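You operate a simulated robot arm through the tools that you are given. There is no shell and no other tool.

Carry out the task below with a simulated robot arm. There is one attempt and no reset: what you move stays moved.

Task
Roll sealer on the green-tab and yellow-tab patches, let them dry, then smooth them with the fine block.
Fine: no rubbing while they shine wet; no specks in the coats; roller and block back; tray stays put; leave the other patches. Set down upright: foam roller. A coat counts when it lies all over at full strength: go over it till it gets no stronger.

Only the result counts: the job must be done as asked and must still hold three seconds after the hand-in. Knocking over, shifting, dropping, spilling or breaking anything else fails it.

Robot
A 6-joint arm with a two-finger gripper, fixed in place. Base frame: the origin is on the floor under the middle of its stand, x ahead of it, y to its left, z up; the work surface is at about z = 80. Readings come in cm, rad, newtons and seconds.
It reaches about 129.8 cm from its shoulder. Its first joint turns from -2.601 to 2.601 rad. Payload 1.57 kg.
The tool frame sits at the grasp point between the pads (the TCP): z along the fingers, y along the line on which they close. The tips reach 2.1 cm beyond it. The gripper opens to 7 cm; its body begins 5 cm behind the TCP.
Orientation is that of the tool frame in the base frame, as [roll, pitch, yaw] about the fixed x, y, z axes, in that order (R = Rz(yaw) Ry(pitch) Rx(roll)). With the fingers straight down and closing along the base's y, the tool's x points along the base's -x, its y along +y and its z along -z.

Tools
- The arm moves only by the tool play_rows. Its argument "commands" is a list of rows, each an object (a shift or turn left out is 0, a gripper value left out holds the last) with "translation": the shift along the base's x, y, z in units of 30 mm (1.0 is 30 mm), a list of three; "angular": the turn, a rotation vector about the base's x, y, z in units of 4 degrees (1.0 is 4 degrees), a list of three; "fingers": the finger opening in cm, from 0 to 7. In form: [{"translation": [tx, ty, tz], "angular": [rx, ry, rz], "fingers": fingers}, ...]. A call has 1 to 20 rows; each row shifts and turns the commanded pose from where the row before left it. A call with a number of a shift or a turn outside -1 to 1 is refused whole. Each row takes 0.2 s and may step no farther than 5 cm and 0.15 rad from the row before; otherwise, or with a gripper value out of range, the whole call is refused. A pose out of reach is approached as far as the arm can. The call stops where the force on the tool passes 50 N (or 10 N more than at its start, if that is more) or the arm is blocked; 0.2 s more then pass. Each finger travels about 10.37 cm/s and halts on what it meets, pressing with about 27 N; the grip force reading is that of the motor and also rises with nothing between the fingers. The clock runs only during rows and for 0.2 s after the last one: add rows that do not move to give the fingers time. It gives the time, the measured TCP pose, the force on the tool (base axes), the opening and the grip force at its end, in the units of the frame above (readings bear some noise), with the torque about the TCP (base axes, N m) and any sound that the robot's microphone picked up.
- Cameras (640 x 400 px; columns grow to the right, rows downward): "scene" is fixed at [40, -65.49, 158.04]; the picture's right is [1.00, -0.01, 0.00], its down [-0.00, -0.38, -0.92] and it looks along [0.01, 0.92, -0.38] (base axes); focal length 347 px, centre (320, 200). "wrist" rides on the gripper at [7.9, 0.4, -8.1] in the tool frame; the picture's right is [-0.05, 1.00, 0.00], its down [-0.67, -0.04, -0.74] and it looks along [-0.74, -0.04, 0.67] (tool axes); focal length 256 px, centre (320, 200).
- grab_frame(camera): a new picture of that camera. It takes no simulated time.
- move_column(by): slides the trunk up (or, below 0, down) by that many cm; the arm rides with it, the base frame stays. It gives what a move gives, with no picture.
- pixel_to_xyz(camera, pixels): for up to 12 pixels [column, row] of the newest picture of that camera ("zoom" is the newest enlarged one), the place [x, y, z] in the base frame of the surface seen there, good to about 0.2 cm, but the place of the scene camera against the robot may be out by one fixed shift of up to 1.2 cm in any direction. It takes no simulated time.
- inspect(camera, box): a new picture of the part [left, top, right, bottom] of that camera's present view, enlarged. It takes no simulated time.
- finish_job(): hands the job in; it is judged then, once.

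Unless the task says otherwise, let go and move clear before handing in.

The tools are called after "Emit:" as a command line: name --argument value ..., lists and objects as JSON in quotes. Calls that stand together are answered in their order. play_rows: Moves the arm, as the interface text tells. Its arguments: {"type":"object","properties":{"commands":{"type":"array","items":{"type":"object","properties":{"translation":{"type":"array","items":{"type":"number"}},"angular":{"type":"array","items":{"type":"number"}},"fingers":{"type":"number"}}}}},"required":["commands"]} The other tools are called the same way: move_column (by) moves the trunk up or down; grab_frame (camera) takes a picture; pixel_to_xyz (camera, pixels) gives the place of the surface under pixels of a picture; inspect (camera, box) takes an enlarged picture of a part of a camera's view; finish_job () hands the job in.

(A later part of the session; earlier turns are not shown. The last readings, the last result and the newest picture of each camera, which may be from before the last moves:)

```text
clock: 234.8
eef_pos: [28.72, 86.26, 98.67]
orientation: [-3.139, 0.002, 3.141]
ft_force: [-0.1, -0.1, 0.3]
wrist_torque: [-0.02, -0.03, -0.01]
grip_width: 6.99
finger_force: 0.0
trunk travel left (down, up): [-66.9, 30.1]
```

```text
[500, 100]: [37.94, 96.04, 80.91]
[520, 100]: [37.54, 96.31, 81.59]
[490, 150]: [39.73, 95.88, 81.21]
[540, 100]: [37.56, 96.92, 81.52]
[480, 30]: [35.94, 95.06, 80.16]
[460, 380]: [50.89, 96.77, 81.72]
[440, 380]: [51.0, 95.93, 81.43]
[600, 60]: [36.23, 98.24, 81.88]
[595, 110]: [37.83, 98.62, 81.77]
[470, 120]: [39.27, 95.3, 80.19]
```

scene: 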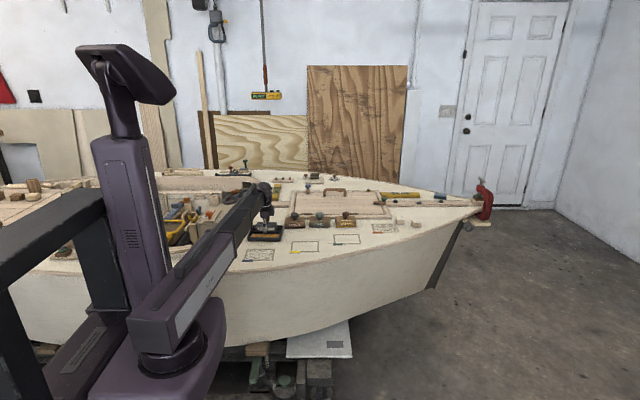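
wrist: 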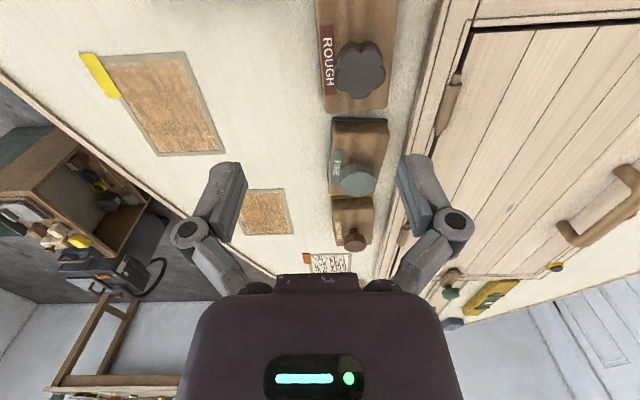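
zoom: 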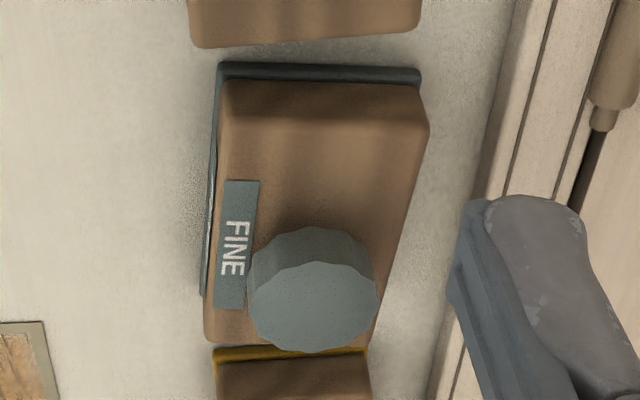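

The hatch frame starts at y≈95.6 and is only z 81.6 high, so the fingers have room. Moving over the fine block's knob and lowering to z≈91.

Emit:
play_rows --commands '[{"translation": [0.865, 0.227, 0], "fingers": 7}, {"translation": [0.865, 0.227, 0]}, {"translation": [0.865, 0.227, 0]}, {"translation": [0.865, 0.227, 0]}, {"translation": [0.867, 0.229, 0]}, {"translation": [0, 0, 0]}]'

Emit:
move_column --by -7.5

Emit:
grab_frame --camera "wrist"

Emit:
inspect --camera "wrist" --box '[230, 60, 430, 190]'

```text
clock: 236.2
eef_pos: [41.97, 89.36, 98.6]
orientation: [-3.141, 0.003, -3.141]
ft_force: [0.8, -0.3, 0.9]
wrist_torque: [0.0, 0.0, -0.01]
grip_width: 7.01
finger_force: 0.0
trunk travel left (down, up): [-66.9, 30.1]
```

```text
clock: 237.3
eef_pos: [42.04, 89.32, 91.29]
orientation: [-3.139, 0.003, 3.14]
ft_force: [-0.3, 0.1, -1.0]
wrist_torque: [-0.02, -0.05, -0.01]
grip_width: 6.99
finger_force: 0.0
trunk travel left (down, up): [-59.4, 37.6]
```

```text
taken
```

wrist: 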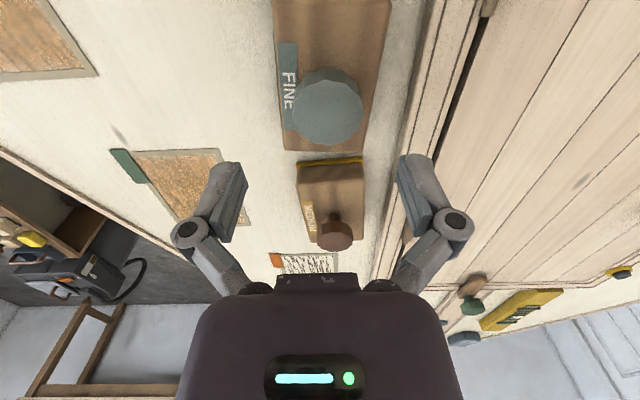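

```text
3.08 times, centred on (330, 125) of wrist
```

zoom: 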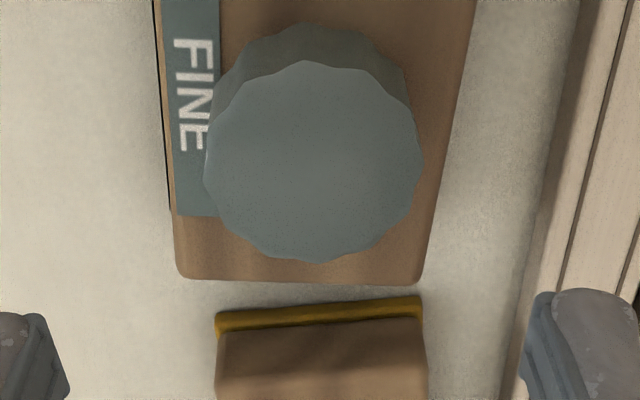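

I'll measure the knob's rim again from here to centre the hand.

Emit:
pixel_to_xyz --camera "zoom" --pixels '[[312, 160], [208, 160], [418, 165], [312, 258], [312, 66], [180, 275], [422, 275], [320, 40], [350, 280]]'

```text
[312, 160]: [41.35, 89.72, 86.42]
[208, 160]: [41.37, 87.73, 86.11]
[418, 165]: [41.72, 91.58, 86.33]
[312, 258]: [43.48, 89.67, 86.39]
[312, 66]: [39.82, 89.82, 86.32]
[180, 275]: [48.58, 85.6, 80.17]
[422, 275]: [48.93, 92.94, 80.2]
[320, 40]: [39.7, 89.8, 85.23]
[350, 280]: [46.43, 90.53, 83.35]
```

Knob centre is (41.65, 89.66); the TCP is at (42.0, 89.33). I'll correct that and lower to z≈85.75.

Emit:
play_rows --commands '[{"translation": [-0.115, 0.11, 0]}, {"translation": [0, 0, 0]}, {"translation": [0, 0, 0]}]'

Emit:
move_column --by -5.0

Emit:
inspect --camera "scene" --box '[290, 195, 350, 235]'

```text
clock: 238.1
eef_pos: [41.53, 89.66, 91.23]
orientation: [-3.14, 0.001, 3.14]
ft_force: [0.4, -0.1, -0.2]
wrist_torque: [0.01, 0.01, -0.03]
grip_width: 7.01
finger_force: 0.1
trunk travel left (down, up): [-59.4, 37.6]
```

```text
clock: 239.0
eef_pos: [41.55, 89.67, 86.24]
orientation: [-3.138, 0.001, -3.141]
ft_force: [0.2, 0.8, 0.7]
wrist_torque: [0.03, -0.05, 0.0]
grip_width: 6.98
finger_force: 0.2
trunk travel left (down, up): [-54.4, 42.6]
```

```text
10.00 times, centred on (320, 215) of scene
```

zoom: 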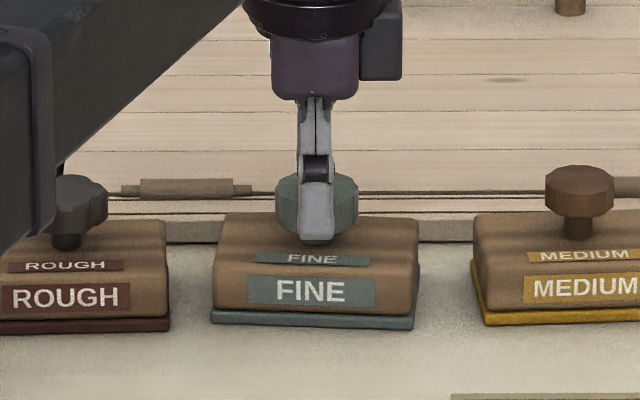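

Finger and knob are aligned in the scene (zoom (317,210)). Lowering 0.5 cm and closing on the knob.

Emit:
move_column --by -0.5

Emit:
play_rows --commands '[{"fingers": 5}, {"fingers": 4}, {"fingers": 3}, {"fingers": 2}, {"fingers": 2}, {"fingers": 2}]'

Emit:
inspect --camera "scene" --box '[290, 195, 350, 235]'

```text
clock: 239.5
eef_pos: [41.66, 89.64, 85.69]
orientation: [-3.14, 0.002, 3.141]
ft_force: [0.0, -0.4, 0.1]
wrist_torque: [0.01, 0.03, 0.03]
grip_width: 6.98
finger_force: 0.0
trunk travel left (down, up): [-53.9, 43.1]
```

```text
clock: 240.9
eef_pos: [41.61, 89.85, 85.78]
orientation: [-3.141, 0.003, -3.141]
ft_force: [1.5, 1.8, 2.9]
wrist_torque: [0.05, -0.01, -0.02]
grip_width: 3.83
finger_force: 27.0
trunk travel left (down, up): [-53.9, 43.1]
```

```text
10.00 times, centred on (320, 215) of scene
```

zoom: 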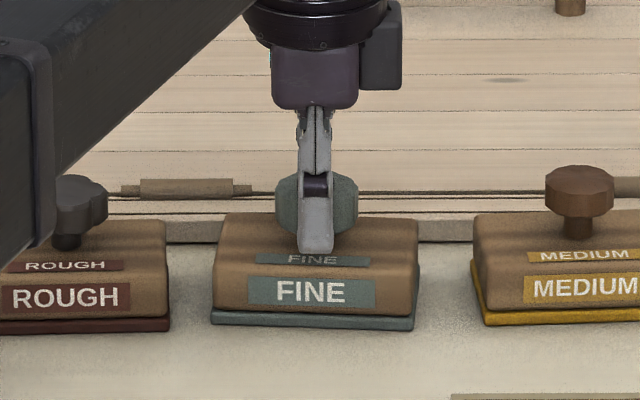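

The fine block is held at 3.83 cm. I'll lift 2.5 cm and carry it over the yellow patch centre (35.1, 68.6), going −y first to stay clear of the other blocks.

Emit:
move_column --by 2.5

Emit:
inspect --camera "scene" --box '[290, 195, 350, 235]'

Emit:
play_rows --commands '[{"translation": [0, -0.9, 0]}, {"translation": [0, -0.9, 0]}, {"translation": [-0.2, -0.9, 0]}, {"translation": [-0.35, -0.9, 0]}, {"translation": [-0.4, -0.9, 0]}, {"translation": [-0.4, -0.9, 0]}, {"translation": [-0.4, -0.85, 0]}, {"translation": [-0.42, -0.75, 0]}, {"translation": [0, 0, 0]}]'

Emit:
grab_frame --camera "wrist"

Emit:
inspect --camera "scene" --box '[270, 215, 350, 265]'

```text
clock: 241.6
eef_pos: [41.51, 89.73, 88.06]
orientation: [-3.138, 0.001, -3.141]
ft_force: [0.9, 0.4, -2.3]
wrist_torque: [0.03, -0.01, -0.03]
grip_width: 3.84
finger_force: 27.0
trunk travel left (down, up): [-56.4, 40.6]
```

```text
10.00 times, centred on (320, 215) of scene
```

zoom: 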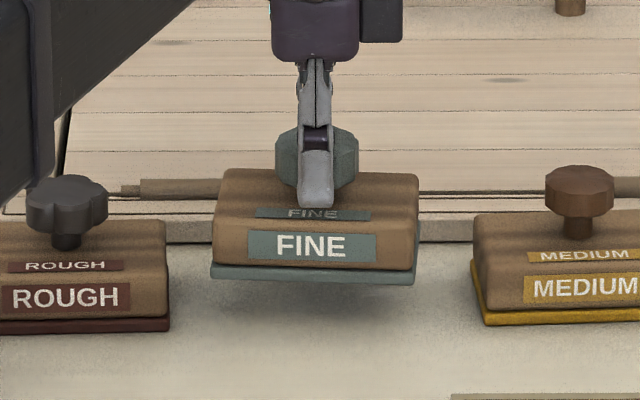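

```text
clock: 243.6
eef_pos: [35.22, 68.88, 88.2]
orientation: [-3.139, 0.001, 3.14]
ft_force: [0.1, -0.4, -1.3]
wrist_torque: [-0.02, 0.01, 0.0]
grip_width: 3.87
finger_force: 26.2
trunk travel left (down, up): [-56.4, 40.6]
```

```text
taken
```

wrist: 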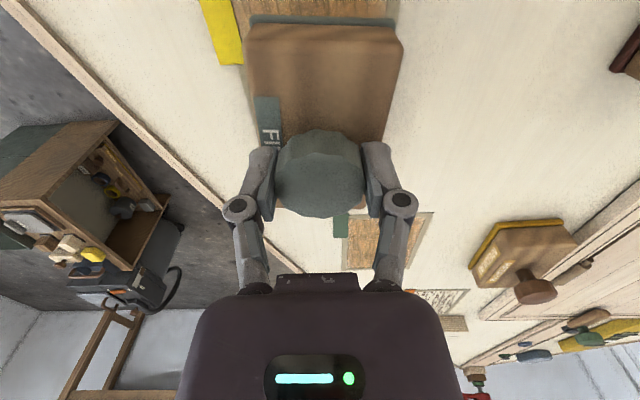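

```text
8.00 times, centred on (310, 240) of scene
```

zoom: 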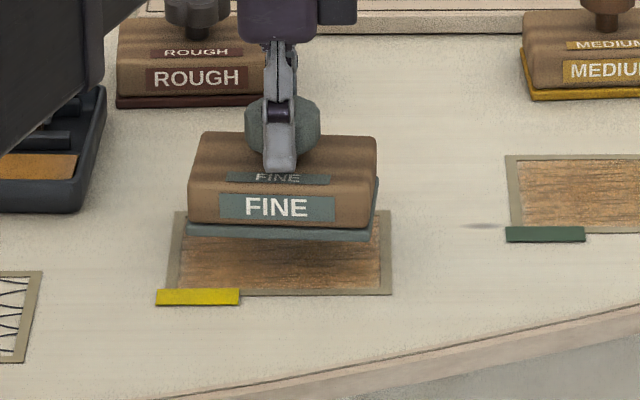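

The block hangs level over the yellow patch. I'll nudge −0.28 cm in y to centre it and lower 2.5 cm to touch.

Emit:
play_rows --commands '[{"translation": [-0.04, -0.09, 0]}, {"translation": [0, 0, 0]}]'

Emit:
move_column --by -2.5

Emit:
inspect --camera "scene" --box '[270, 215, 350, 265]'

```text
clock: 244.2
eef_pos: [35.11, 68.58, 88.27]
orientation: [-3.138, 0.001, 3.141]
ft_force: [0.0, -0.3, -2.4]
wrist_torque: [-0.03, -0.01, -0.02]
grip_width: 3.85
finger_force: 27.1
trunk travel left (down, up): [-56.4, 40.6]
```

```text
clock: 244.9
eef_pos: [35.01, 68.6, 85.6]
orientation: [-3.138, 0.002, -3.14]
ft_force: [0.3, -0.4, -2.5]
wrist_torque: [0.01, -0.01, -0.02]
grip_width: 3.83
finger_force: 27.0
trunk travel left (down, up): [-53.9, 43.1]
```

```text
8.00 times, centred on (310, 240) of scene
```

zoom: 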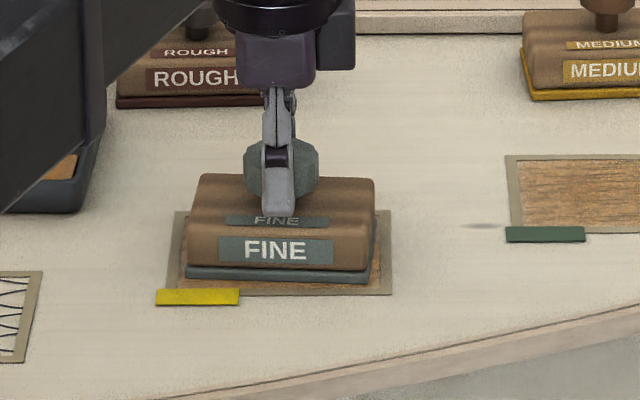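

Not quite touching yet (only the block's weight shows). Lowering 0.15 cm more.

Emit:
move_column --by -0.15

```text
clock: 245.5
eef_pos: [35.08, 68.47, 85.74]
orientation: [-3.141, 0.001, 3.14]
ft_force: [2.4, 4.2, 16.0]
wrist_torque: [0.11, 0.0, -0.18]
grip_width: 3.83
finger_force: 26.9
trunk travel left (down, up): [-53.7, 43.3]
```

Contact is about 18 N. I'll rub gently with short strokes along x and y around the centre, then look.

Emit:
play_rows --commands '[{"translation": [0.1, 0, 0]}, {"translation": [0.1, 0, 0]}, {"translation": [-0.1, 0, 0]}, {"translation": [-0.1, 0, 0]}, {"translation": [-0.1, 0, 0]}, {"translation": [-0.1, 0, 0]}, {"translation": [0.1, 0, 0]}, {"translation": [0.1, 0, 0]}, {"translation": [0.1, 0, 0]}, {"translation": [0.1, 0, 0]}, {"translation": [-0.1, 0, 0]}, {"translation": [-0.1, 0, 0]}, {"translation": [0, 0, 0]}]'

Emit:
inspect --camera "scene" --box '[270, 215, 350, 265]'

```text
clock: 248.3
eef_pos: [34.95, 68.46, 85.63]
orientation: [-3.14, 0.002, 3.139]
ft_force: [3.5, -0.2, 8.0]
wrist_torque: [0.06, -0.13, -0.08]
grip_width: 3.83
finger_force: 26.9
trunk travel left (down, up): [-53.7, 43.3]
```

```text
8.00 times, centred on (310, 240) of scene
```

zoom: 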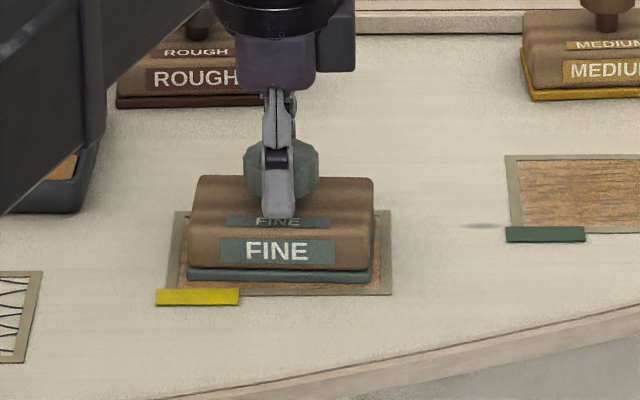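

Forces are modest (10 N net). Now strokes along y, then lift for a look at what the rubbing does.

Emit:
play_rows --commands '[{"translation": [0, 0.1, 0]}, {"translation": [0, 0.1, 0]}, {"translation": [0, -0.1, 0]}, {"translation": [0, -0.1, 0]}, {"translation": [0, -0.1, 0]}, {"translation": [0, -0.1, 0]}, {"translation": [0, 0.1, 0]}, {"translation": [0, 0.1, 0]}, {"translation": [0, 0.1, 0]}, {"translation": [0, 0.1, 0]}, {"translation": [0, -0.1, 0]}, {"translation": [0, -0.1, 0]}, {"translation": [0, 0, 0]}]'

Emit:
move_column --by 4

Emit:
play_rows --commands '[{"translation": [0, 0.8, 0]}, {"translation": [0, 0.8, 0]}, {"translation": [0, 0.8, 0]}, {"translation": [0, 0, 0]}]'

Emit:
inspect --camera "scene" --box '[287, 237, 323, 259]'

Emit:
inspect --camera "wrist" --box '[40, 0, 280, 150]'

```text
clock: 251.1
eef_pos: [34.94, 68.67, 85.57]
orientation: [-3.14, 0.0, 3.141]
ft_force: [-1.2, 2.9, 5.6]
wrist_torque: [0.15, -0.04, 0.05]
grip_width: 3.8
finger_force: 26.9
trunk travel left (down, up): [-53.7, 43.3]
```

```text
clock: 251.9
eef_pos: [35.09, 68.51, 89.53]
orientation: [-3.138, 0.0, -3.14]
ft_force: [0.1, -0.1, -2.6]
wrist_torque: [0.0, -0.02, 0.01]
grip_width: 3.82
finger_force: 26.5
trunk travel left (down, up): [-57.7, 39.3]
```

```text
clock: 252.9
eef_pos: [35.0, 75.61, 89.7]
orientation: [-3.138, 0.003, 3.139]
ft_force: [-0.1, 0.4, -2.8]
wrist_torque: [0.01, -0.02, 0.0]
grip_width: 3.81
finger_force: 26.7
trunk travel left (down, up): [-57.7, 39.3]
```

```text
16.00 times, centred on (305, 248) of scene
```

zoom: 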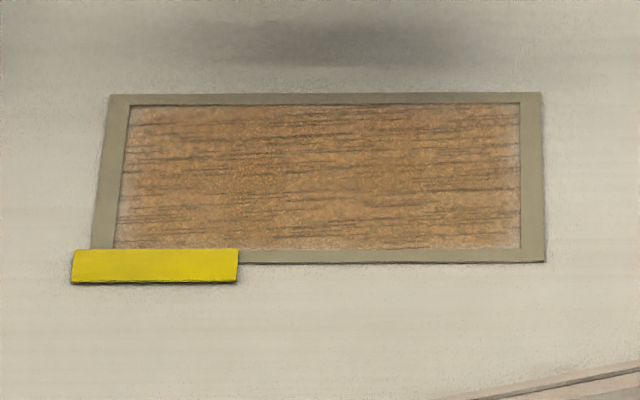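

```text
2.67 times, centred on (160, 75) of wrist
```

zoom: 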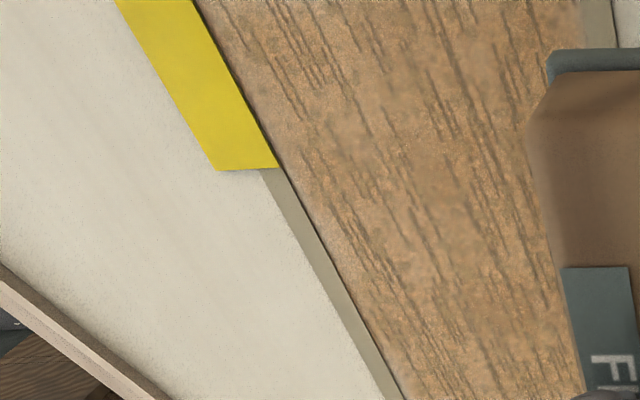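

The streaks are fading in the middle (zoom (350,180)), so the fine block is working. I'll go back down and rub with longer strokes covering the edges.

Emit:
play_rows --commands '[{"translation": [0, -0.8, 0]}, {"translation": [0, -0.8, 0]}, {"translation": [0, -0.76, 0]}, {"translation": [0, 0, 0]}]'

Emit:
move_column --by -4.05

Emit:
play_rows --commands '[{"translation": [0.15, 0, 0]}, {"translation": [0.15, 0, 0]}, {"translation": [-0.15, 0, 0]}, {"translation": [-0.15, 0, 0]}, {"translation": [-0.15, 0, 0]}, {"translation": [-0.15, 0, 0]}, {"translation": [0.15, 0, 0]}, {"translation": [0.15, 0, 0]}, {"translation": [0.15, 0, 0]}, {"translation": [0.15, 0, 0]}, {"translation": [-0.15, 0, 0]}, {"translation": [-0.15, 0, 0]}, {"translation": [-0.15, 0, 0]}, {"translation": [-0.15, 0, 0]}, {"translation": [0.15, 0, 0]}, {"translation": [0.15, 0, 0]}, {"translation": [0, 0, 0]}]'

Emit:
play_rows --commands '[{"translation": [0, 0.12, 0]}, {"translation": [0, 0.12, 0]}, {"translation": [0.15, 0, 0]}, {"translation": [0.15, 0, 0]}, {"translation": [-0.15, 0, 0]}, {"translation": [-0.15, 0, 0]}, {"translation": [-0.15, 0, 0]}, {"translation": [-0.15, 0, 0]}, {"translation": [0.15, 0, 0]}, {"translation": [0.15, 0, 0]}, {"translation": [0.15, 0, 0]}, {"translation": [0.15, 0, 0]}, {"translation": [-0.15, 0, 0]}, {"translation": [-0.15, 0, 0]}, {"translation": [-0.15, 0, 0]}, {"translation": [-0.15, 0, 0]}, {"translation": [0.15, 0, 0]}, {"translation": [0.15, 0, 0]}, {"translation": [0, 0, 0]}]'

Emit:
play_rows --commands '[{"translation": [0, -0.12, 0]}, {"translation": [0, -0.12, 0]}, {"translation": [0, -0.12, 0]}, {"translation": [0, -0.12, 0]}, {"translation": [0.15, 0, 0]}, {"translation": [0.15, 0, 0]}, {"translation": [-0.15, 0, 0]}, {"translation": [-0.15, 0, 0]}, {"translation": [-0.15, 0, 0]}, {"translation": [-0.15, 0, 0]}, {"translation": [0.15, 0, 0]}, {"translation": [0.15, 0, 0]}, {"translation": [0.15, 0, 0]}, {"translation": [0.15, 0, 0]}, {"translation": [-0.15, 0, 0]}, {"translation": [-0.15, 0, 0]}, {"translation": [0, 0.12, 0]}, {"translation": [0, 0.12, 0]}, {"translation": [0, 0, 0]}]'

Emit:
inspect --camera "scene" --box '[270, 215, 350, 265]'

```text
clock: 253.9
eef_pos: [35.26, 68.61, 89.6]
orientation: [-3.14, 0.001, 3.14]
ft_force: [0.0, 0.6, -1.5]
wrist_torque: [0.01, -0.04, -0.01]
grip_width: 3.8
finger_force: 27.0
trunk travel left (down, up): [-57.7, 39.3]
```

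```text
clock: 254.7
eef_pos: [35.12, 68.46, 85.53]
orientation: [-3.139, 0.001, 3.14]
ft_force: [0.2, -0.8, -0.8]
wrist_torque: [0.03, -0.03, -0.01]
grip_width: 3.8
finger_force: 26.5
trunk travel left (down, up): [-53.7, 43.3]
```

```text
clock: 258.3
eef_pos: [35.17, 68.63, 85.5]
orientation: [-3.141, 0.002, -3.141]
ft_force: [-0.5, 0.0, -1.0]
wrist_torque: [0.01, -0.03, 0.03]
grip_width: 3.8
finger_force: 27.0
trunk travel left (down, up): [-53.7, 43.3]
```

```text
clock: 262.3
eef_pos: [35.14, 69.25, 85.66]
orientation: [-3.14, 0.002, 3.141]
ft_force: [-1.7, -1.2, 2.8]
wrist_torque: [0.08, 0.03, 0.04]
grip_width: 3.81
finger_force: 27.0
trunk travel left (down, up): [-53.7, 43.3]
```

```text
clock: 266.3
eef_pos: [35.22, 68.56, 85.53]
orientation: [-3.139, 0.001, 3.14]
ft_force: [0.1, -0.4, -2.1]
wrist_torque: [0.0, 0.01, -0.01]
grip_width: 3.83
finger_force: 27.1
trunk travel left (down, up): [-53.7, 43.3]
```

```text
8.00 times, centred on (310, 240) of scene
```

zoom: 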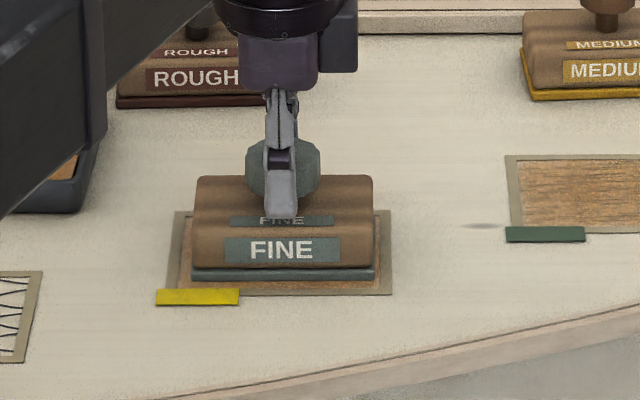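

The contact was too light at the end (only block weight). I'll lower 0.12 cm and repeat the rubbing with firmer contact.

Emit:
move_column --by -0.12

Emit:
play_rows --commands '[{"translation": [0.15, 0, 0]}, {"translation": [0.15, 0, 0]}, {"translation": [-0.15, 0, 0]}, {"translation": [-0.15, 0, 0]}, {"translation": [-0.15, 0, 0]}, {"translation": [-0.15, 0, 0]}, {"translation": [0.15, 0, 0]}, {"translation": [0.15, 0, 0]}, {"translation": [0.15, 0, 0]}, {"translation": [0.15, 0, 0]}, {"translation": [-0.15, 0, 0]}, {"translation": [-0.15, 0, 0]}, {"translation": [-0.15, 0, 0]}, {"translation": [-0.15, 0, 0]}, {"translation": [0.15, 0, 0]}, {"translation": [0.15, 0, 0]}, {"translation": [0, 0, 0]}]'

Emit:
inspect --camera "scene" --box '[270, 215, 350, 265]'

```text
clock: 266.8
eef_pos: [35.25, 68.6, 85.46]
orientation: [3.14, 0.001, -3.141]
ft_force: [3.6, 5.4, 18.5]
wrist_torque: [0.11, 0.17, -0.03]
grip_width: 3.81
finger_force: 26.9
trunk travel left (down, up): [-53.5, 43.5]
```

```text
clock: 270.4
eef_pos: [35.03, 68.52, 85.39]
orientation: [-3.14, 0.002, -3.139]
ft_force: [-2.7, -0.8, 6.0]
wrist_torque: [-0.01, -0.03, 0.01]
grip_width: 3.79
finger_force: 26.9
trunk travel left (down, up): [-53.5, 43.5]
```

```text
8.00 times, centred on (310, 240) of scene
```

zoom: 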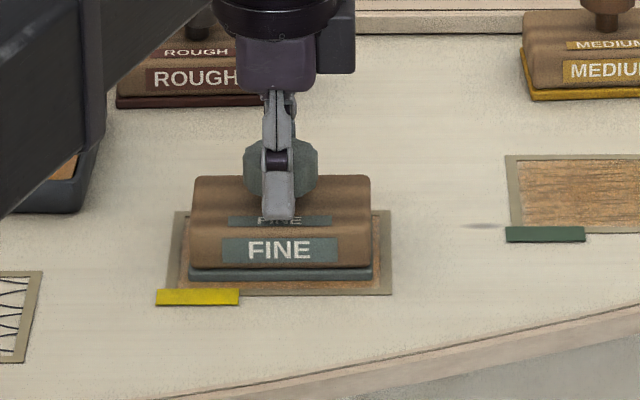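

Good, contact holds at about 8 N. Continuing with strokes shifted toward the +y and −y edges, then a look.

Emit:
play_rows --commands '[{"translation": [0, 0.12, 0]}, {"translation": [0, 0.12, 0]}, {"translation": [0.15, 0, 0]}, {"translation": [0.15, 0, 0]}, {"translation": [-0.15, 0, 0]}, {"translation": [-0.15, 0, 0]}, {"translation": [-0.15, 0, 0]}, {"translation": [-0.15, 0, 0]}, {"translation": [0.15, 0, 0]}, {"translation": [0.15, 0, 0]}, {"translation": [0.15, 0, 0]}, {"translation": [0.15, 0, 0]}, {"translation": [-0.15, 0, 0]}, {"translation": [-0.15, 0, 0]}, {"translation": [-0.15, 0, 0]}, {"translation": [-0.15, 0, 0]}, {"translation": [0.15, 0, 0]}, {"translation": [0.15, 0, 0]}, {"translation": [0, 0, 0]}]'

Emit:
play_rows --commands '[{"translation": [0, -0.12, 0]}, {"translation": [0, -0.12, 0]}, {"translation": [0, -0.12, 0]}, {"translation": [0, -0.12, 0]}, {"translation": [0.15, 0, 0]}, {"translation": [0.15, 0, 0]}, {"translation": [-0.15, 0, 0]}, {"translation": [-0.15, 0, 0]}, {"translation": [-0.15, 0, 0]}, {"translation": [-0.15, 0, 0]}, {"translation": [0.15, 0, 0]}, {"translation": [0.15, 0, 0]}, {"translation": [0.15, 0, 0]}, {"translation": [0.15, 0, 0]}, {"translation": [-0.15, 0, 0]}, {"translation": [-0.15, 0, 0]}, {"translation": [0, 0.12, 0]}, {"translation": [0, 0.12, 0]}, {"translation": [0, 0, 0]}]'

Emit:
move_column --by 4

Emit:
play_rows --commands '[{"translation": [0, 0.9, 0]}, {"translation": [0, 0.9, 0]}, {"translation": [0, 0.9, 0]}, {"translation": [0, 0, 0]}]'

Emit:
inspect --camera "scene" --box '[287, 237, 323, 259]'

Emit:
inspect --camera "wrist" --box '[40, 0, 280, 150]'

```text
clock: 274.4
eef_pos: [35.12, 69.18, 85.35]
orientation: [-3.14, 0.004, 3.141]
ft_force: [-3.9, -7.2, 1.2]
wrist_torque: [-0.3, 0.1, 0.05]
grip_width: 3.83
finger_force: 27.1
trunk travel left (down, up): [-53.5, 43.5]
```

```text
clock: 278.4
eef_pos: [35.15, 68.55, 85.41]
orientation: [-3.14, 0.003, 3.141]
ft_force: [0.0, -2.4, 2.9]
wrist_torque: [-0.06, -0.02, 0.0]
grip_width: 3.81
finger_force: 27.2
trunk travel left (down, up): [-53.5, 43.5]
```

```text
clock: 279.3
eef_pos: [35.11, 68.62, 89.44]
orientation: [-3.138, 0.003, -3.141]
ft_force: [-0.5, 0.6, -2.7]
wrist_torque: [-0.01, 0.01, -0.04]
grip_width: 3.77
finger_force: 27.1
trunk travel left (down, up): [-57.5, 39.5]
```

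```text
clock: 280.3
eef_pos: [35.06, 76.69, 89.51]
orientation: [-3.138, 0.002, -3.14]
ft_force: [-0.1, 0.4, -2.0]
wrist_torque: [-0.03, 0.02, 0.0]
grip_width: 3.78
finger_force: 27.3
trunk travel left (down, up): [-57.5, 39.5]
```

```text
16.00 times, centred on (305, 248) of scene
```

zoom: 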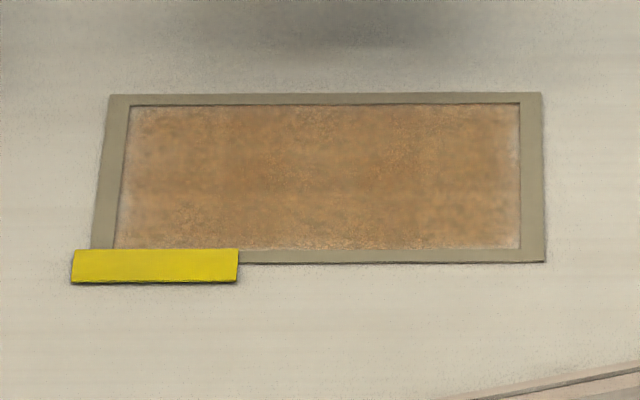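

```text
2.67 times, centred on (160, 75) of wrist
```

zoom: 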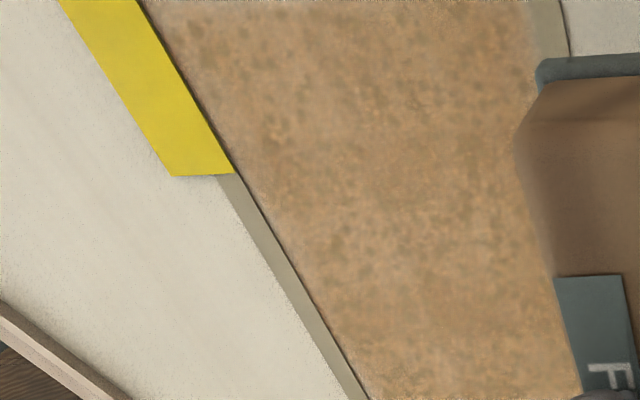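

The streaks on the yellow patch are gone — it's smooth now. I'll take a wrist frame to check that the edges have no leftover grain.

Emit:
play_rows --commands '[{"translation": [-0.8, 0.4, 0]}, {"translation": [-0.8, 0.4, 0]}, {"translation": [-0.8, 0.4, 0]}, {"translation": [-0.8, 0.2, 0]}, {"translation": [0, 0, 0]}]'

Emit:
move_column --by 5

Emit:
grab_frame --camera "wrist"

Emit:
inspect --camera "scene" --box '[287, 237, 323, 259]'

```text
clock: 281.5
eef_pos: [25.39, 80.96, 89.33]
orientation: [-3.138, 0.001, 3.14]
ft_force: [0.0, 0.1, -2.1]
wrist_torque: [-0.01, 0.05, -0.01]
grip_width: 3.81
finger_force: 27.0
trunk travel left (down, up): [-57.5, 39.5]
```

```text
clock: 282.4
eef_pos: [25.47, 80.9, 94.26]
orientation: [-3.139, 0.0, -3.141]
ft_force: [-0.7, -0.5, -2.1]
wrist_torque: [-0.02, 0.02, 0.02]
grip_width: 3.81
finger_force: 27.2
trunk travel left (down, up): [-62.5, 34.5]
```

```text
taken
```

wrist: 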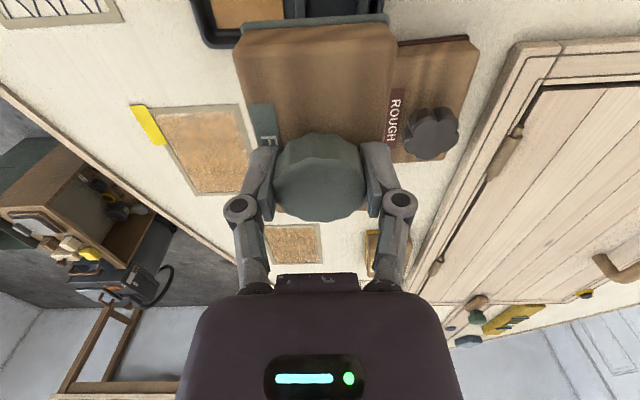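

```text
16.00 times, centred on (305, 248) of scene
```

zoom: 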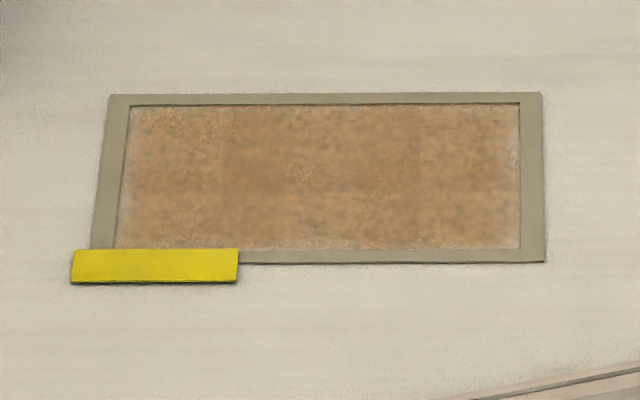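

Yellow is smooth, but now without streaks I see the outer bands (zoom x<225 and x>420) slightly paler than the middle. I'll zoom with the wrist camera.

Emit:
inspect --camera "wrist" --box '[125, 95, 265, 200]'

Emit:
inspect --camera "wrist" --box '[260, 215, 330, 270]'

```text
3.81 times, centred on (195, 148) of wrist
```

zoom: 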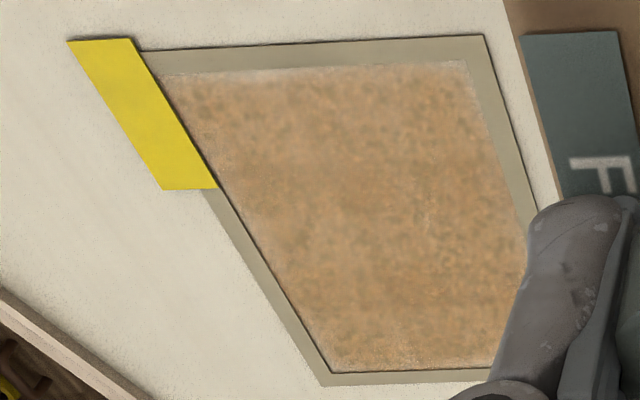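

```text
7.27 times, centred on (295, 242) of wrist
```

zoom: 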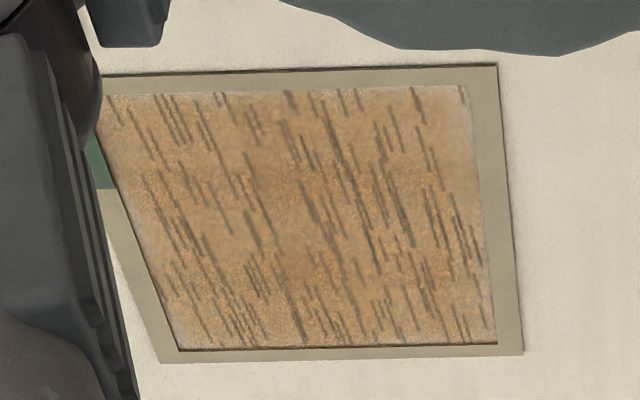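

Close up, the yellow coat reads uniformly smooth with no grain left; the tone differences are slight and earlier loaded strokes couldn't strengthen it further. Now I'll take the fine block to the green patch centre (54.05, 74.95).

Emit:
play_rows --commands '[{"translation": [0.3, -0.66, 0]}, {"translation": [0.5, -0.66, 0]}, {"translation": [0.7, -0.66, 0]}, {"translation": [0.9, 0, 0]}, {"translation": [0.9, 0, 0]}, {"translation": [0.9, 0, 0]}, {"translation": [0.9, 0, 0]}, {"translation": [0.9, 0, 0]}, {"translation": [0.9, 0, 0]}, {"translation": [0.9, 0, 0]}, {"translation": [0.9, 0, 0]}, {"translation": [0.83, 0, 0]}, {"translation": [0, 0, 0]}]'

Emit:
move_column --by -7

Emit:
inspect --camera "scene" --box '[310, 210, 390, 260]'

Emit:
grab_frame --camera "wrist"

```text
clock: 285.2
eef_pos: [54.0, 74.95, 94.47]
orientation: [-3.141, 0.002, -3.14]
ft_force: [0.1, -0.3, -1.6]
wrist_torque: [0.0, 0.01, 0.02]
grip_width: 3.81
finger_force: 26.7
trunk travel left (down, up): [-62.5, 34.5]
```

```text
clock: 286.3
eef_pos: [53.98, 75.0, 87.32]
orientation: [-3.14, 0.001, -3.141]
ft_force: [0.8, -0.4, -2.3]
wrist_torque: [-0.02, -0.01, -0.02]
grip_width: 3.81
finger_force: 27.0
trunk travel left (down, up): [-55.5, 41.5]
```

```text
8.00 times, centred on (350, 235) of scene
```

zoom: 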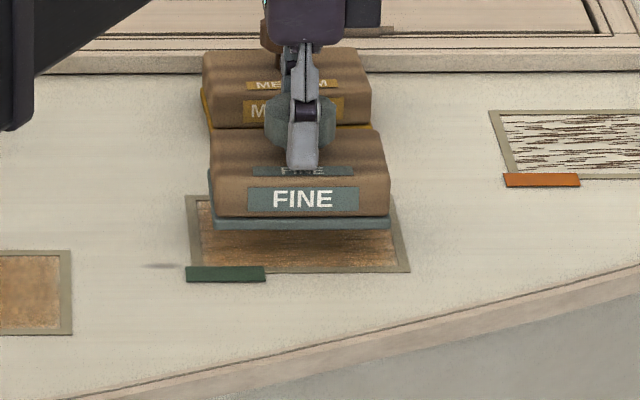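

```text
taken
```

wrist: 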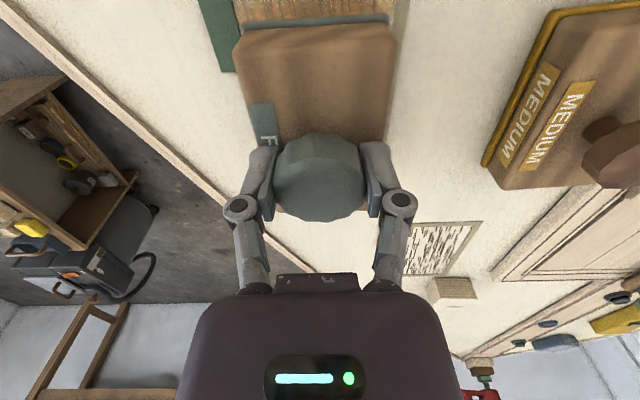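

The block is centred over green, with the medium block clear behind it. Lowering 2 cm to contact.

Emit:
move_column --by -2.0

```text
clock: 286.9
eef_pos: [53.96, 74.99, 85.37]
orientation: [-3.139, 0.001, 3.141]
ft_force: [-0.2, -0.7, 0.5]
wrist_torque: [0.02, -0.08, 0.01]
grip_width: 3.82
finger_force: 27.5
trunk travel left (down, up): [-53.5, 43.5]
```

Emit:
move_column --by -0.1

Emit:
play_rows --commands '[{"translation": [0.15, 0, 0]}, {"translation": [0.15, 0, 0]}, {"translation": [-0.15, 0, 0]}, {"translation": [-0.15, 0, 0]}, {"translation": [-0.15, 0, 0]}, {"translation": [-0.15, 0, 0]}, {"translation": [0.15, 0, 0]}, {"translation": [0.15, 0, 0]}, {"translation": [0.15, 0, 0]}, {"translation": [0.15, 0, 0]}, {"translation": [-0.15, 0, 0]}, {"translation": [-0.15, 0, 0]}, {"translation": [-0.15, 0, 0]}, {"translation": [-0.15, 0, 0]}, {"translation": [0.15, 0, 0]}, {"translation": [0.15, 0, 0]}, {"translation": [0, 0, 0]}]'

Emit:
inspect --camera "scene" --box '[310, 210, 390, 260]'

```text
clock: 287.4
eef_pos: [54.07, 74.93, 85.39]
orientation: [-3.141, 0.002, 3.141]
ft_force: [2.5, 2.2, 12.0]
wrist_torque: [-0.06, 0.18, 0.01]
grip_width: 3.81
finger_force: 27.3
trunk travel left (down, up): [-53.4, 43.6]
```

```text
clock: 291.1
eef_pos: [53.93, 75.14, 85.27]
orientation: [-3.14, 0.001, 3.141]
ft_force: [-2.9, -0.4, 6.7]
wrist_torque: [0.03, 0.01, -0.02]
grip_width: 3.78
finger_force: 27.1
trunk travel left (down, up): [-53.4, 43.6]
```

```text
8.00 times, centred on (350, 235) of scene
```

zoom: 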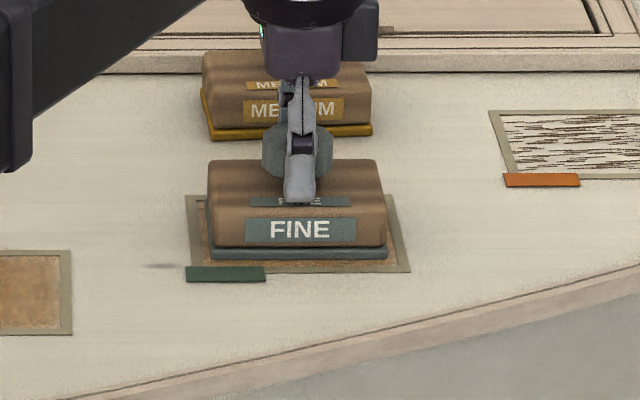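

Rubbing goes well at about 9 N. Next, strokes shifted to the +y and −y sides.

Emit:
play_rows --commands '[{"translation": [0, 0.11, 0]}, {"translation": [0, 0.11, 0]}, {"translation": [0.15, 0, 0]}, {"translation": [0.15, 0, 0]}, {"translation": [-0.15, 0, 0]}, {"translation": [-0.15, 0, 0]}, {"translation": [-0.15, 0, 0]}, {"translation": [-0.15, 0, 0]}, {"translation": [0.15, 0, 0]}, {"translation": [0.15, 0, 0]}, {"translation": [0.15, 0, 0]}, {"translation": [0.15, 0, 0]}, {"translation": [-0.15, 0, 0]}, {"translation": [-0.15, 0, 0]}, {"translation": [-0.15, 0, 0]}, {"translation": [-0.15, 0, 0]}, {"translation": [0.15, 0, 0]}, {"translation": [0.15, 0, 0]}, {"translation": [0, 0, 0]}]'

Emit:
play_rows --commands '[{"translation": [0, -0.11, 0]}, {"translation": [0, -0.11, 0]}, {"translation": [0, -0.11, 0]}, {"translation": [0, -0.11, 0]}, {"translation": [0.15, 0, 0]}, {"translation": [0.15, 0, 0]}, {"translation": [-0.15, 0, 0]}, {"translation": [-0.15, 0, 0]}, {"translation": [-0.15, 0, 0]}, {"translation": [-0.15, 0, 0]}, {"translation": [0.15, 0, 0]}, {"translation": [0.15, 0, 0]}, {"translation": [0.15, 0, 0]}, {"translation": [0.15, 0, 0]}, {"translation": [-0.15, 0, 0]}, {"translation": [-0.15, 0, 0]}, {"translation": [0, 0.11, 0]}, {"translation": [0, 0.11, 0]}, {"translation": [0, 0, 0]}]'

Emit:
play_rows --commands '[{"translation": [0.15, 0, 0]}, {"translation": [0.15, 0, 0]}, {"translation": [-0.15, 0, 0]}, {"translation": [-0.15, 0, 0]}, {"translation": [-0.15, 0, 0]}, {"translation": [-0.15, 0, 0]}, {"translation": [0.15, 0, 0]}, {"translation": [0.15, 0, 0]}, {"translation": [0.15, 0, 0]}, {"translation": [0.15, 0, 0]}, {"translation": [-0.15, 0, 0]}, {"translation": [-0.15, 0, 0]}, {"translation": [-0.15, 0, 0]}, {"translation": [-0.15, 0, 0]}, {"translation": [0.15, 0, 0]}, {"translation": [0.15, 0, 0]}, {"translation": [0, 0, 0]}]'

Emit:
move_column --by 4

Emit:
inspect --camera "scene" --box '[310, 210, 390, 260]'

```text
clock: 295.1
eef_pos: [53.87, 75.69, 85.42]
orientation: [-3.139, 0.003, -3.141]
ft_force: [-2.3, 0.1, 5.2]
wrist_torque: [-0.03, 0.0, 0.01]
grip_width: 3.81
finger_force: 27.1
trunk travel left (down, up): [-53.4, 43.6]
```

```text
clock: 299.1
eef_pos: [53.86, 74.94, 85.36]
orientation: [-3.141, 0.001, 3.14]
ft_force: [0.1, -2.2, 3.4]
wrist_torque: [-0.09, -0.05, 0.03]
grip_width: 3.79
finger_force: 26.2
trunk travel left (down, up): [-53.4, 43.6]
```

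```text
clock: 302.6
eef_pos: [54.08, 75.06, 85.42]
orientation: [-3.141, 0.002, 3.141]
ft_force: [-1.7, 1.1, 4.0]
wrist_torque: [-0.03, -0.02, -0.01]
grip_width: 3.77
finger_force: 27.5
trunk travel left (down, up): [-53.4, 43.6]
```

```text
clock: 303.5
eef_pos: [54.09, 74.98, 89.31]
orientation: [-3.139, 0.002, 3.141]
ft_force: [0.2, 0.0, -2.4]
wrist_torque: [0.07, 0.01, -0.03]
grip_width: 3.82
finger_force: 27.1
trunk travel left (down, up): [-57.4, 39.6]
```

```text
8.00 times, centred on (350, 235) of scene
```

zoom: 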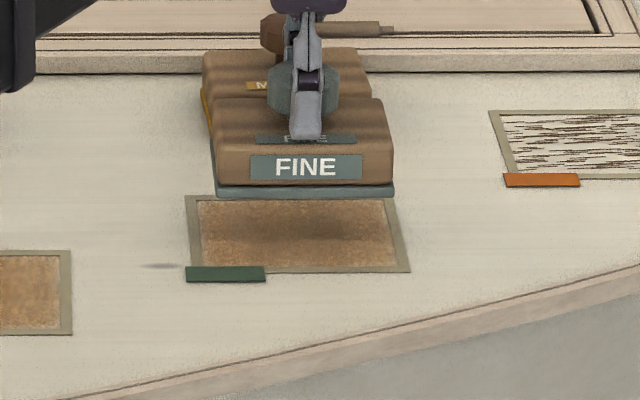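

Green looks smooth too. I'll move the block aside toward its home column at x≈41.6 and inspect both patches without shadow.

Emit:
play_rows --commands '[{"translation": [-0.85, 0.1, 0]}, {"translation": [-0.85, 0.1, 0]}, {"translation": [-0.85, 0.1, 0]}, {"translation": [-0.85, 0.2, 0]}, {"translation": [-0.77, 0.2, 0]}, {"translation": [0, 0, 0]}]'

Emit:
inspect --camera "scene" --box '[329, 230, 365, 252]'

Emit:
inspect --camera "scene" --box '[287, 237, 323, 259]'

Emit:
grab_frame --camera "wrist"

```text
clock: 304.9
eef_pos: [41.58, 77.34, 89.34]
orientation: [-3.138, 0.002, 3.139]
ft_force: [-0.8, 0.7, -3.0]
wrist_torque: [-0.03, -0.01, -0.01]
grip_width: 3.8
finger_force: 27.1
trunk travel left (down, up): [-57.4, 39.6]
```

```text
16.00 times, centred on (347, 241) of scene
```

zoom: 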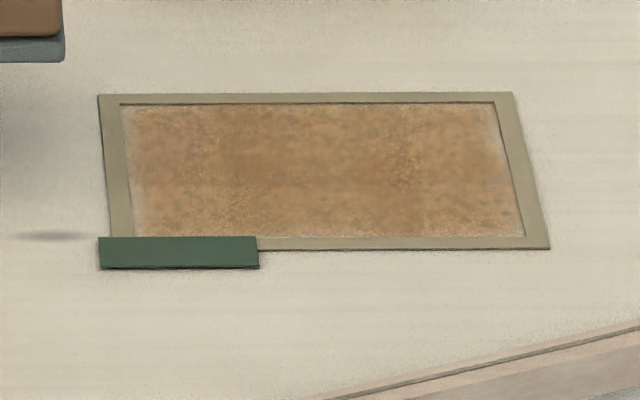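

```text
16.00 times, centred on (305, 248) of scene
```

zoom: 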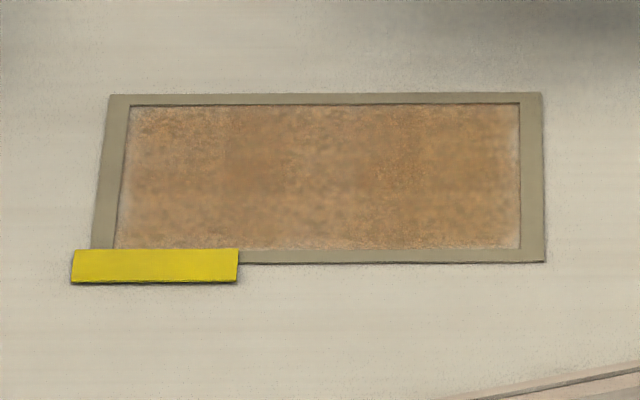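

```text
taken
```

wrist: 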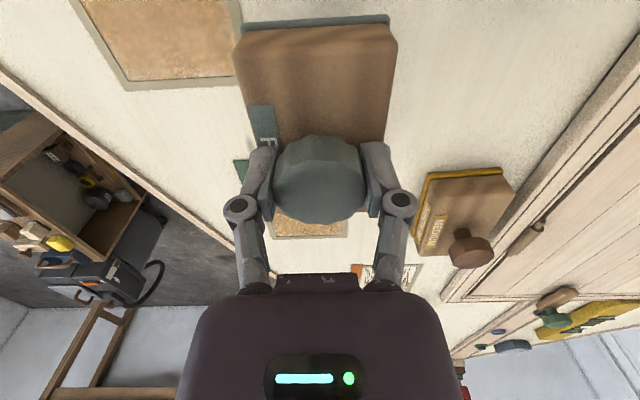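

Both patches look smooth. I'll enlarge the wrist view of both for any leftover grain near the borders.

Emit:
inspect --camera "wrist" --box '[70, 0, 260, 100]'

Emit:
inspect --camera "wrist" --box '[260, 195, 360, 250]'

```text
3.37 times, centred on (165, 50) of wrist
```

zoom: 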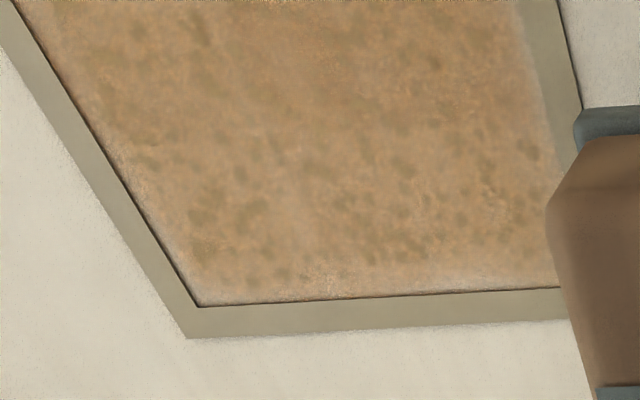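

```text
6.40 times, centred on (310, 222) of wrist
```

zoom: 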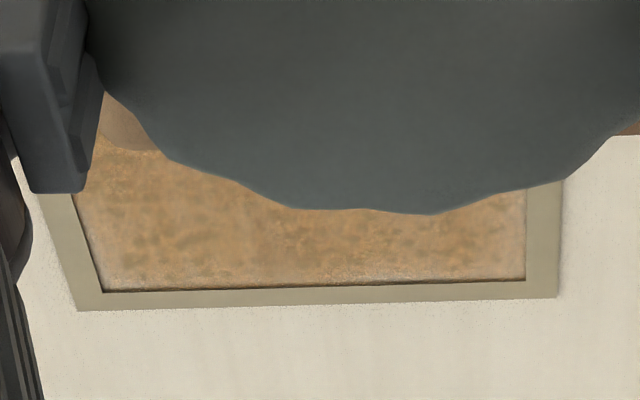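

No streaks remain, but soft brownish blotches show in the finish, so I'll give yellow another round of rubbing to see if they fade.

Emit:
play_rows --commands '[{"translation": [-0.54, -0.73, 0]}, {"translation": [-0.54, -0.73, 0]}, {"translation": [-0.54, -0.73, 0]}, {"translation": [-0.54, -0.73, 0]}, {"translation": [0, 0, 0]}]'

Emit:
move_column --by -4.05

Emit:
play_rows --commands '[{"translation": [0.15, 0, 0]}, {"translation": [0.15, 0, 0]}, {"translation": [-0.15, 0, 0]}, {"translation": [-0.15, 0, 0]}, {"translation": [-0.15, 0, 0]}, {"translation": [-0.15, 0, 0]}, {"translation": [0.15, 0, 0]}, {"translation": [0.15, 0, 0]}, {"translation": [0, 0.12, 0]}, {"translation": [0, 0.12, 0]}, {"translation": [0.15, 0, 0]}, {"translation": [0.15, 0, 0]}, {"translation": [-0.15, 0, 0]}, {"translation": [-0.15, 0, 0]}, {"translation": [-0.15, 0, 0]}, {"translation": [-0.15, 0, 0]}, {"translation": [0.15, 0, 0]}, {"translation": [0.15, 0, 0]}, {"translation": [0, 0, 0]}]'

Emit:
play_rows --commands '[{"translation": [0, -0.12, 0]}, {"translation": [0, -0.12, 0]}, {"translation": [0, -0.12, 0]}, {"translation": [0, -0.12, 0]}, {"translation": [0.15, 0, 0]}, {"translation": [0.15, 0, 0]}, {"translation": [-0.15, 0, 0]}, {"translation": [-0.15, 0, 0]}, {"translation": [-0.15, 0, 0]}, {"translation": [-0.15, 0, 0]}, {"translation": [0.15, 0, 0]}, {"translation": [0.15, 0, 0]}, {"translation": [0, 0.12, 0]}, {"translation": [0, 0.12, 0]}, {"translation": [0, 0.12, 0]}, {"translation": [0, 0.12, 0]}, {"translation": [0, -0.12, 0]}, {"translation": [0, -0.12, 0]}, {"translation": [0, 0, 0]}]'

Emit:
move_column --by 4.05

Emit:
play_rows --commands '[{"translation": [0.54, 0.73, 0]}, {"translation": [0.54, 0.73, 0]}, {"translation": [0.54, 0.73, 0]}, {"translation": [0.54, 0.73, 0]}, {"translation": [0, 0, 0]}]'

Emit:
inspect --camera "scene" --box '[287, 237, 323, 259]'

Emit:
inspect --camera "wrist" --box '[70, 0, 260, 100]'

```text
clock: 306.1
eef_pos: [34.97, 68.26, 89.3]
orientation: [-3.139, 0.003, -3.141]
ft_force: [-0.3, -0.3, -1.5]
wrist_torque: [-0.03, -0.02, -0.02]
grip_width: 3.79
finger_force: 27.0
trunk travel left (down, up): [-57.4, 39.6]
```

```text
clock: 306.9
eef_pos: [34.99, 68.26, 85.29]
orientation: [-3.139, 0.002, 3.141]
ft_force: [-0.5, 0.6, 0.0]
wrist_torque: [-0.02, -0.06, -0.02]
grip_width: 3.79
finger_force: 27.2
trunk travel left (down, up): [-53.4, 43.6]
```

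```text
clock: 310.9
eef_pos: [35.1, 69.15, 85.19]
orientation: [-3.14, 0.003, 3.141]
ft_force: [-0.4, 0.3, -1.2]
wrist_torque: [0.02, -0.03, 0.0]
grip_width: 3.78
finger_force: 26.7
trunk travel left (down, up): [-53.4, 43.6]
```

```text
clock: 314.9
eef_pos: [35.08, 68.32, 85.22]
orientation: [-3.139, 0.003, 3.141]
ft_force: [0.6, 0.5, -2.2]
wrist_torque: [-0.01, 0.03, 0.0]
grip_width: 3.79
finger_force: 26.9
trunk travel left (down, up): [-53.4, 43.6]
```

```text
clock: 315.8
eef_pos: [34.98, 68.32, 89.28]
orientation: [-3.138, 0.0, -3.142]
ft_force: [-0.2, -0.5, -2.1]
wrist_torque: [0.02, 0.01, 0.01]
grip_width: 3.8
finger_force: 26.4
trunk travel left (down, up): [-57.4, 39.6]
```

```text
clock: 317.0
eef_pos: [41.55, 77.22, 89.3]
orientation: [-3.138, 0.003, 3.14]
ft_force: [-0.4, 0.5, -1.9]
wrist_torque: [0.02, -0.01, -0.01]
grip_width: 3.8
finger_force: 27.3
trunk travel left (down, up): [-57.4, 39.6]
```

```text
16.00 times, centred on (305, 248) of scene
```

zoom: 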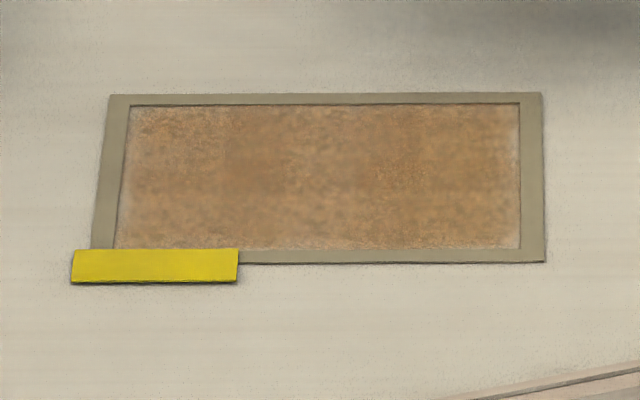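

```text
3.37 times, centred on (165, 50) of wrist
```

zoom: 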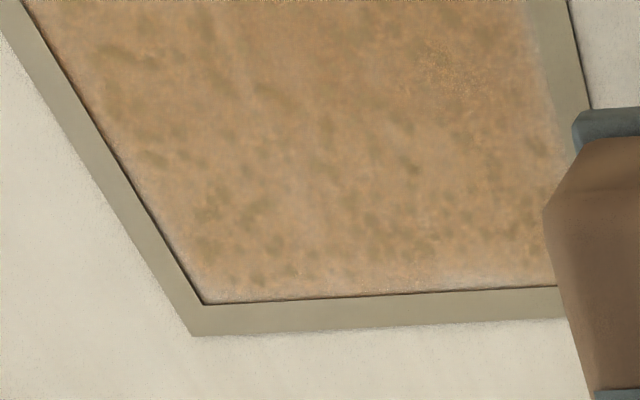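

That round barely touched (force ≈ block weight), so it proves little. I'll repeat on yellow with a firm ~10 N contact.

Emit:
play_rows --commands '[{"translation": [-0.54, -0.71, 0]}, {"translation": [-0.54, -0.71, 0]}, {"translation": [-0.54, -0.71, 0]}, {"translation": [-0.52, -0.71, 0]}, {"translation": [0, 0, 0]}]'

Emit:
move_column --by -4.2

```text
clock: 318.2
eef_pos: [35.06, 68.47, 89.36]
orientation: [-3.14, 0.002, 3.141]
ft_force: [-0.1, 0.5, -1.7]
wrist_torque: [0.0, 0.01, 0.01]
grip_width: 3.77
finger_force: 27.1
trunk travel left (down, up): [-57.4, 39.6]
```

```text
clock: 319.0
eef_pos: [35.09, 68.38, 85.14]
orientation: [-3.141, 0.002, 3.141]
ft_force: [-0.8, -0.7, 4.5]
wrist_torque: [0.21, -0.21, 0.0]
grip_width: 3.77
finger_force: 26.9
trunk travel left (down, up): [-53.2, 43.8]
```

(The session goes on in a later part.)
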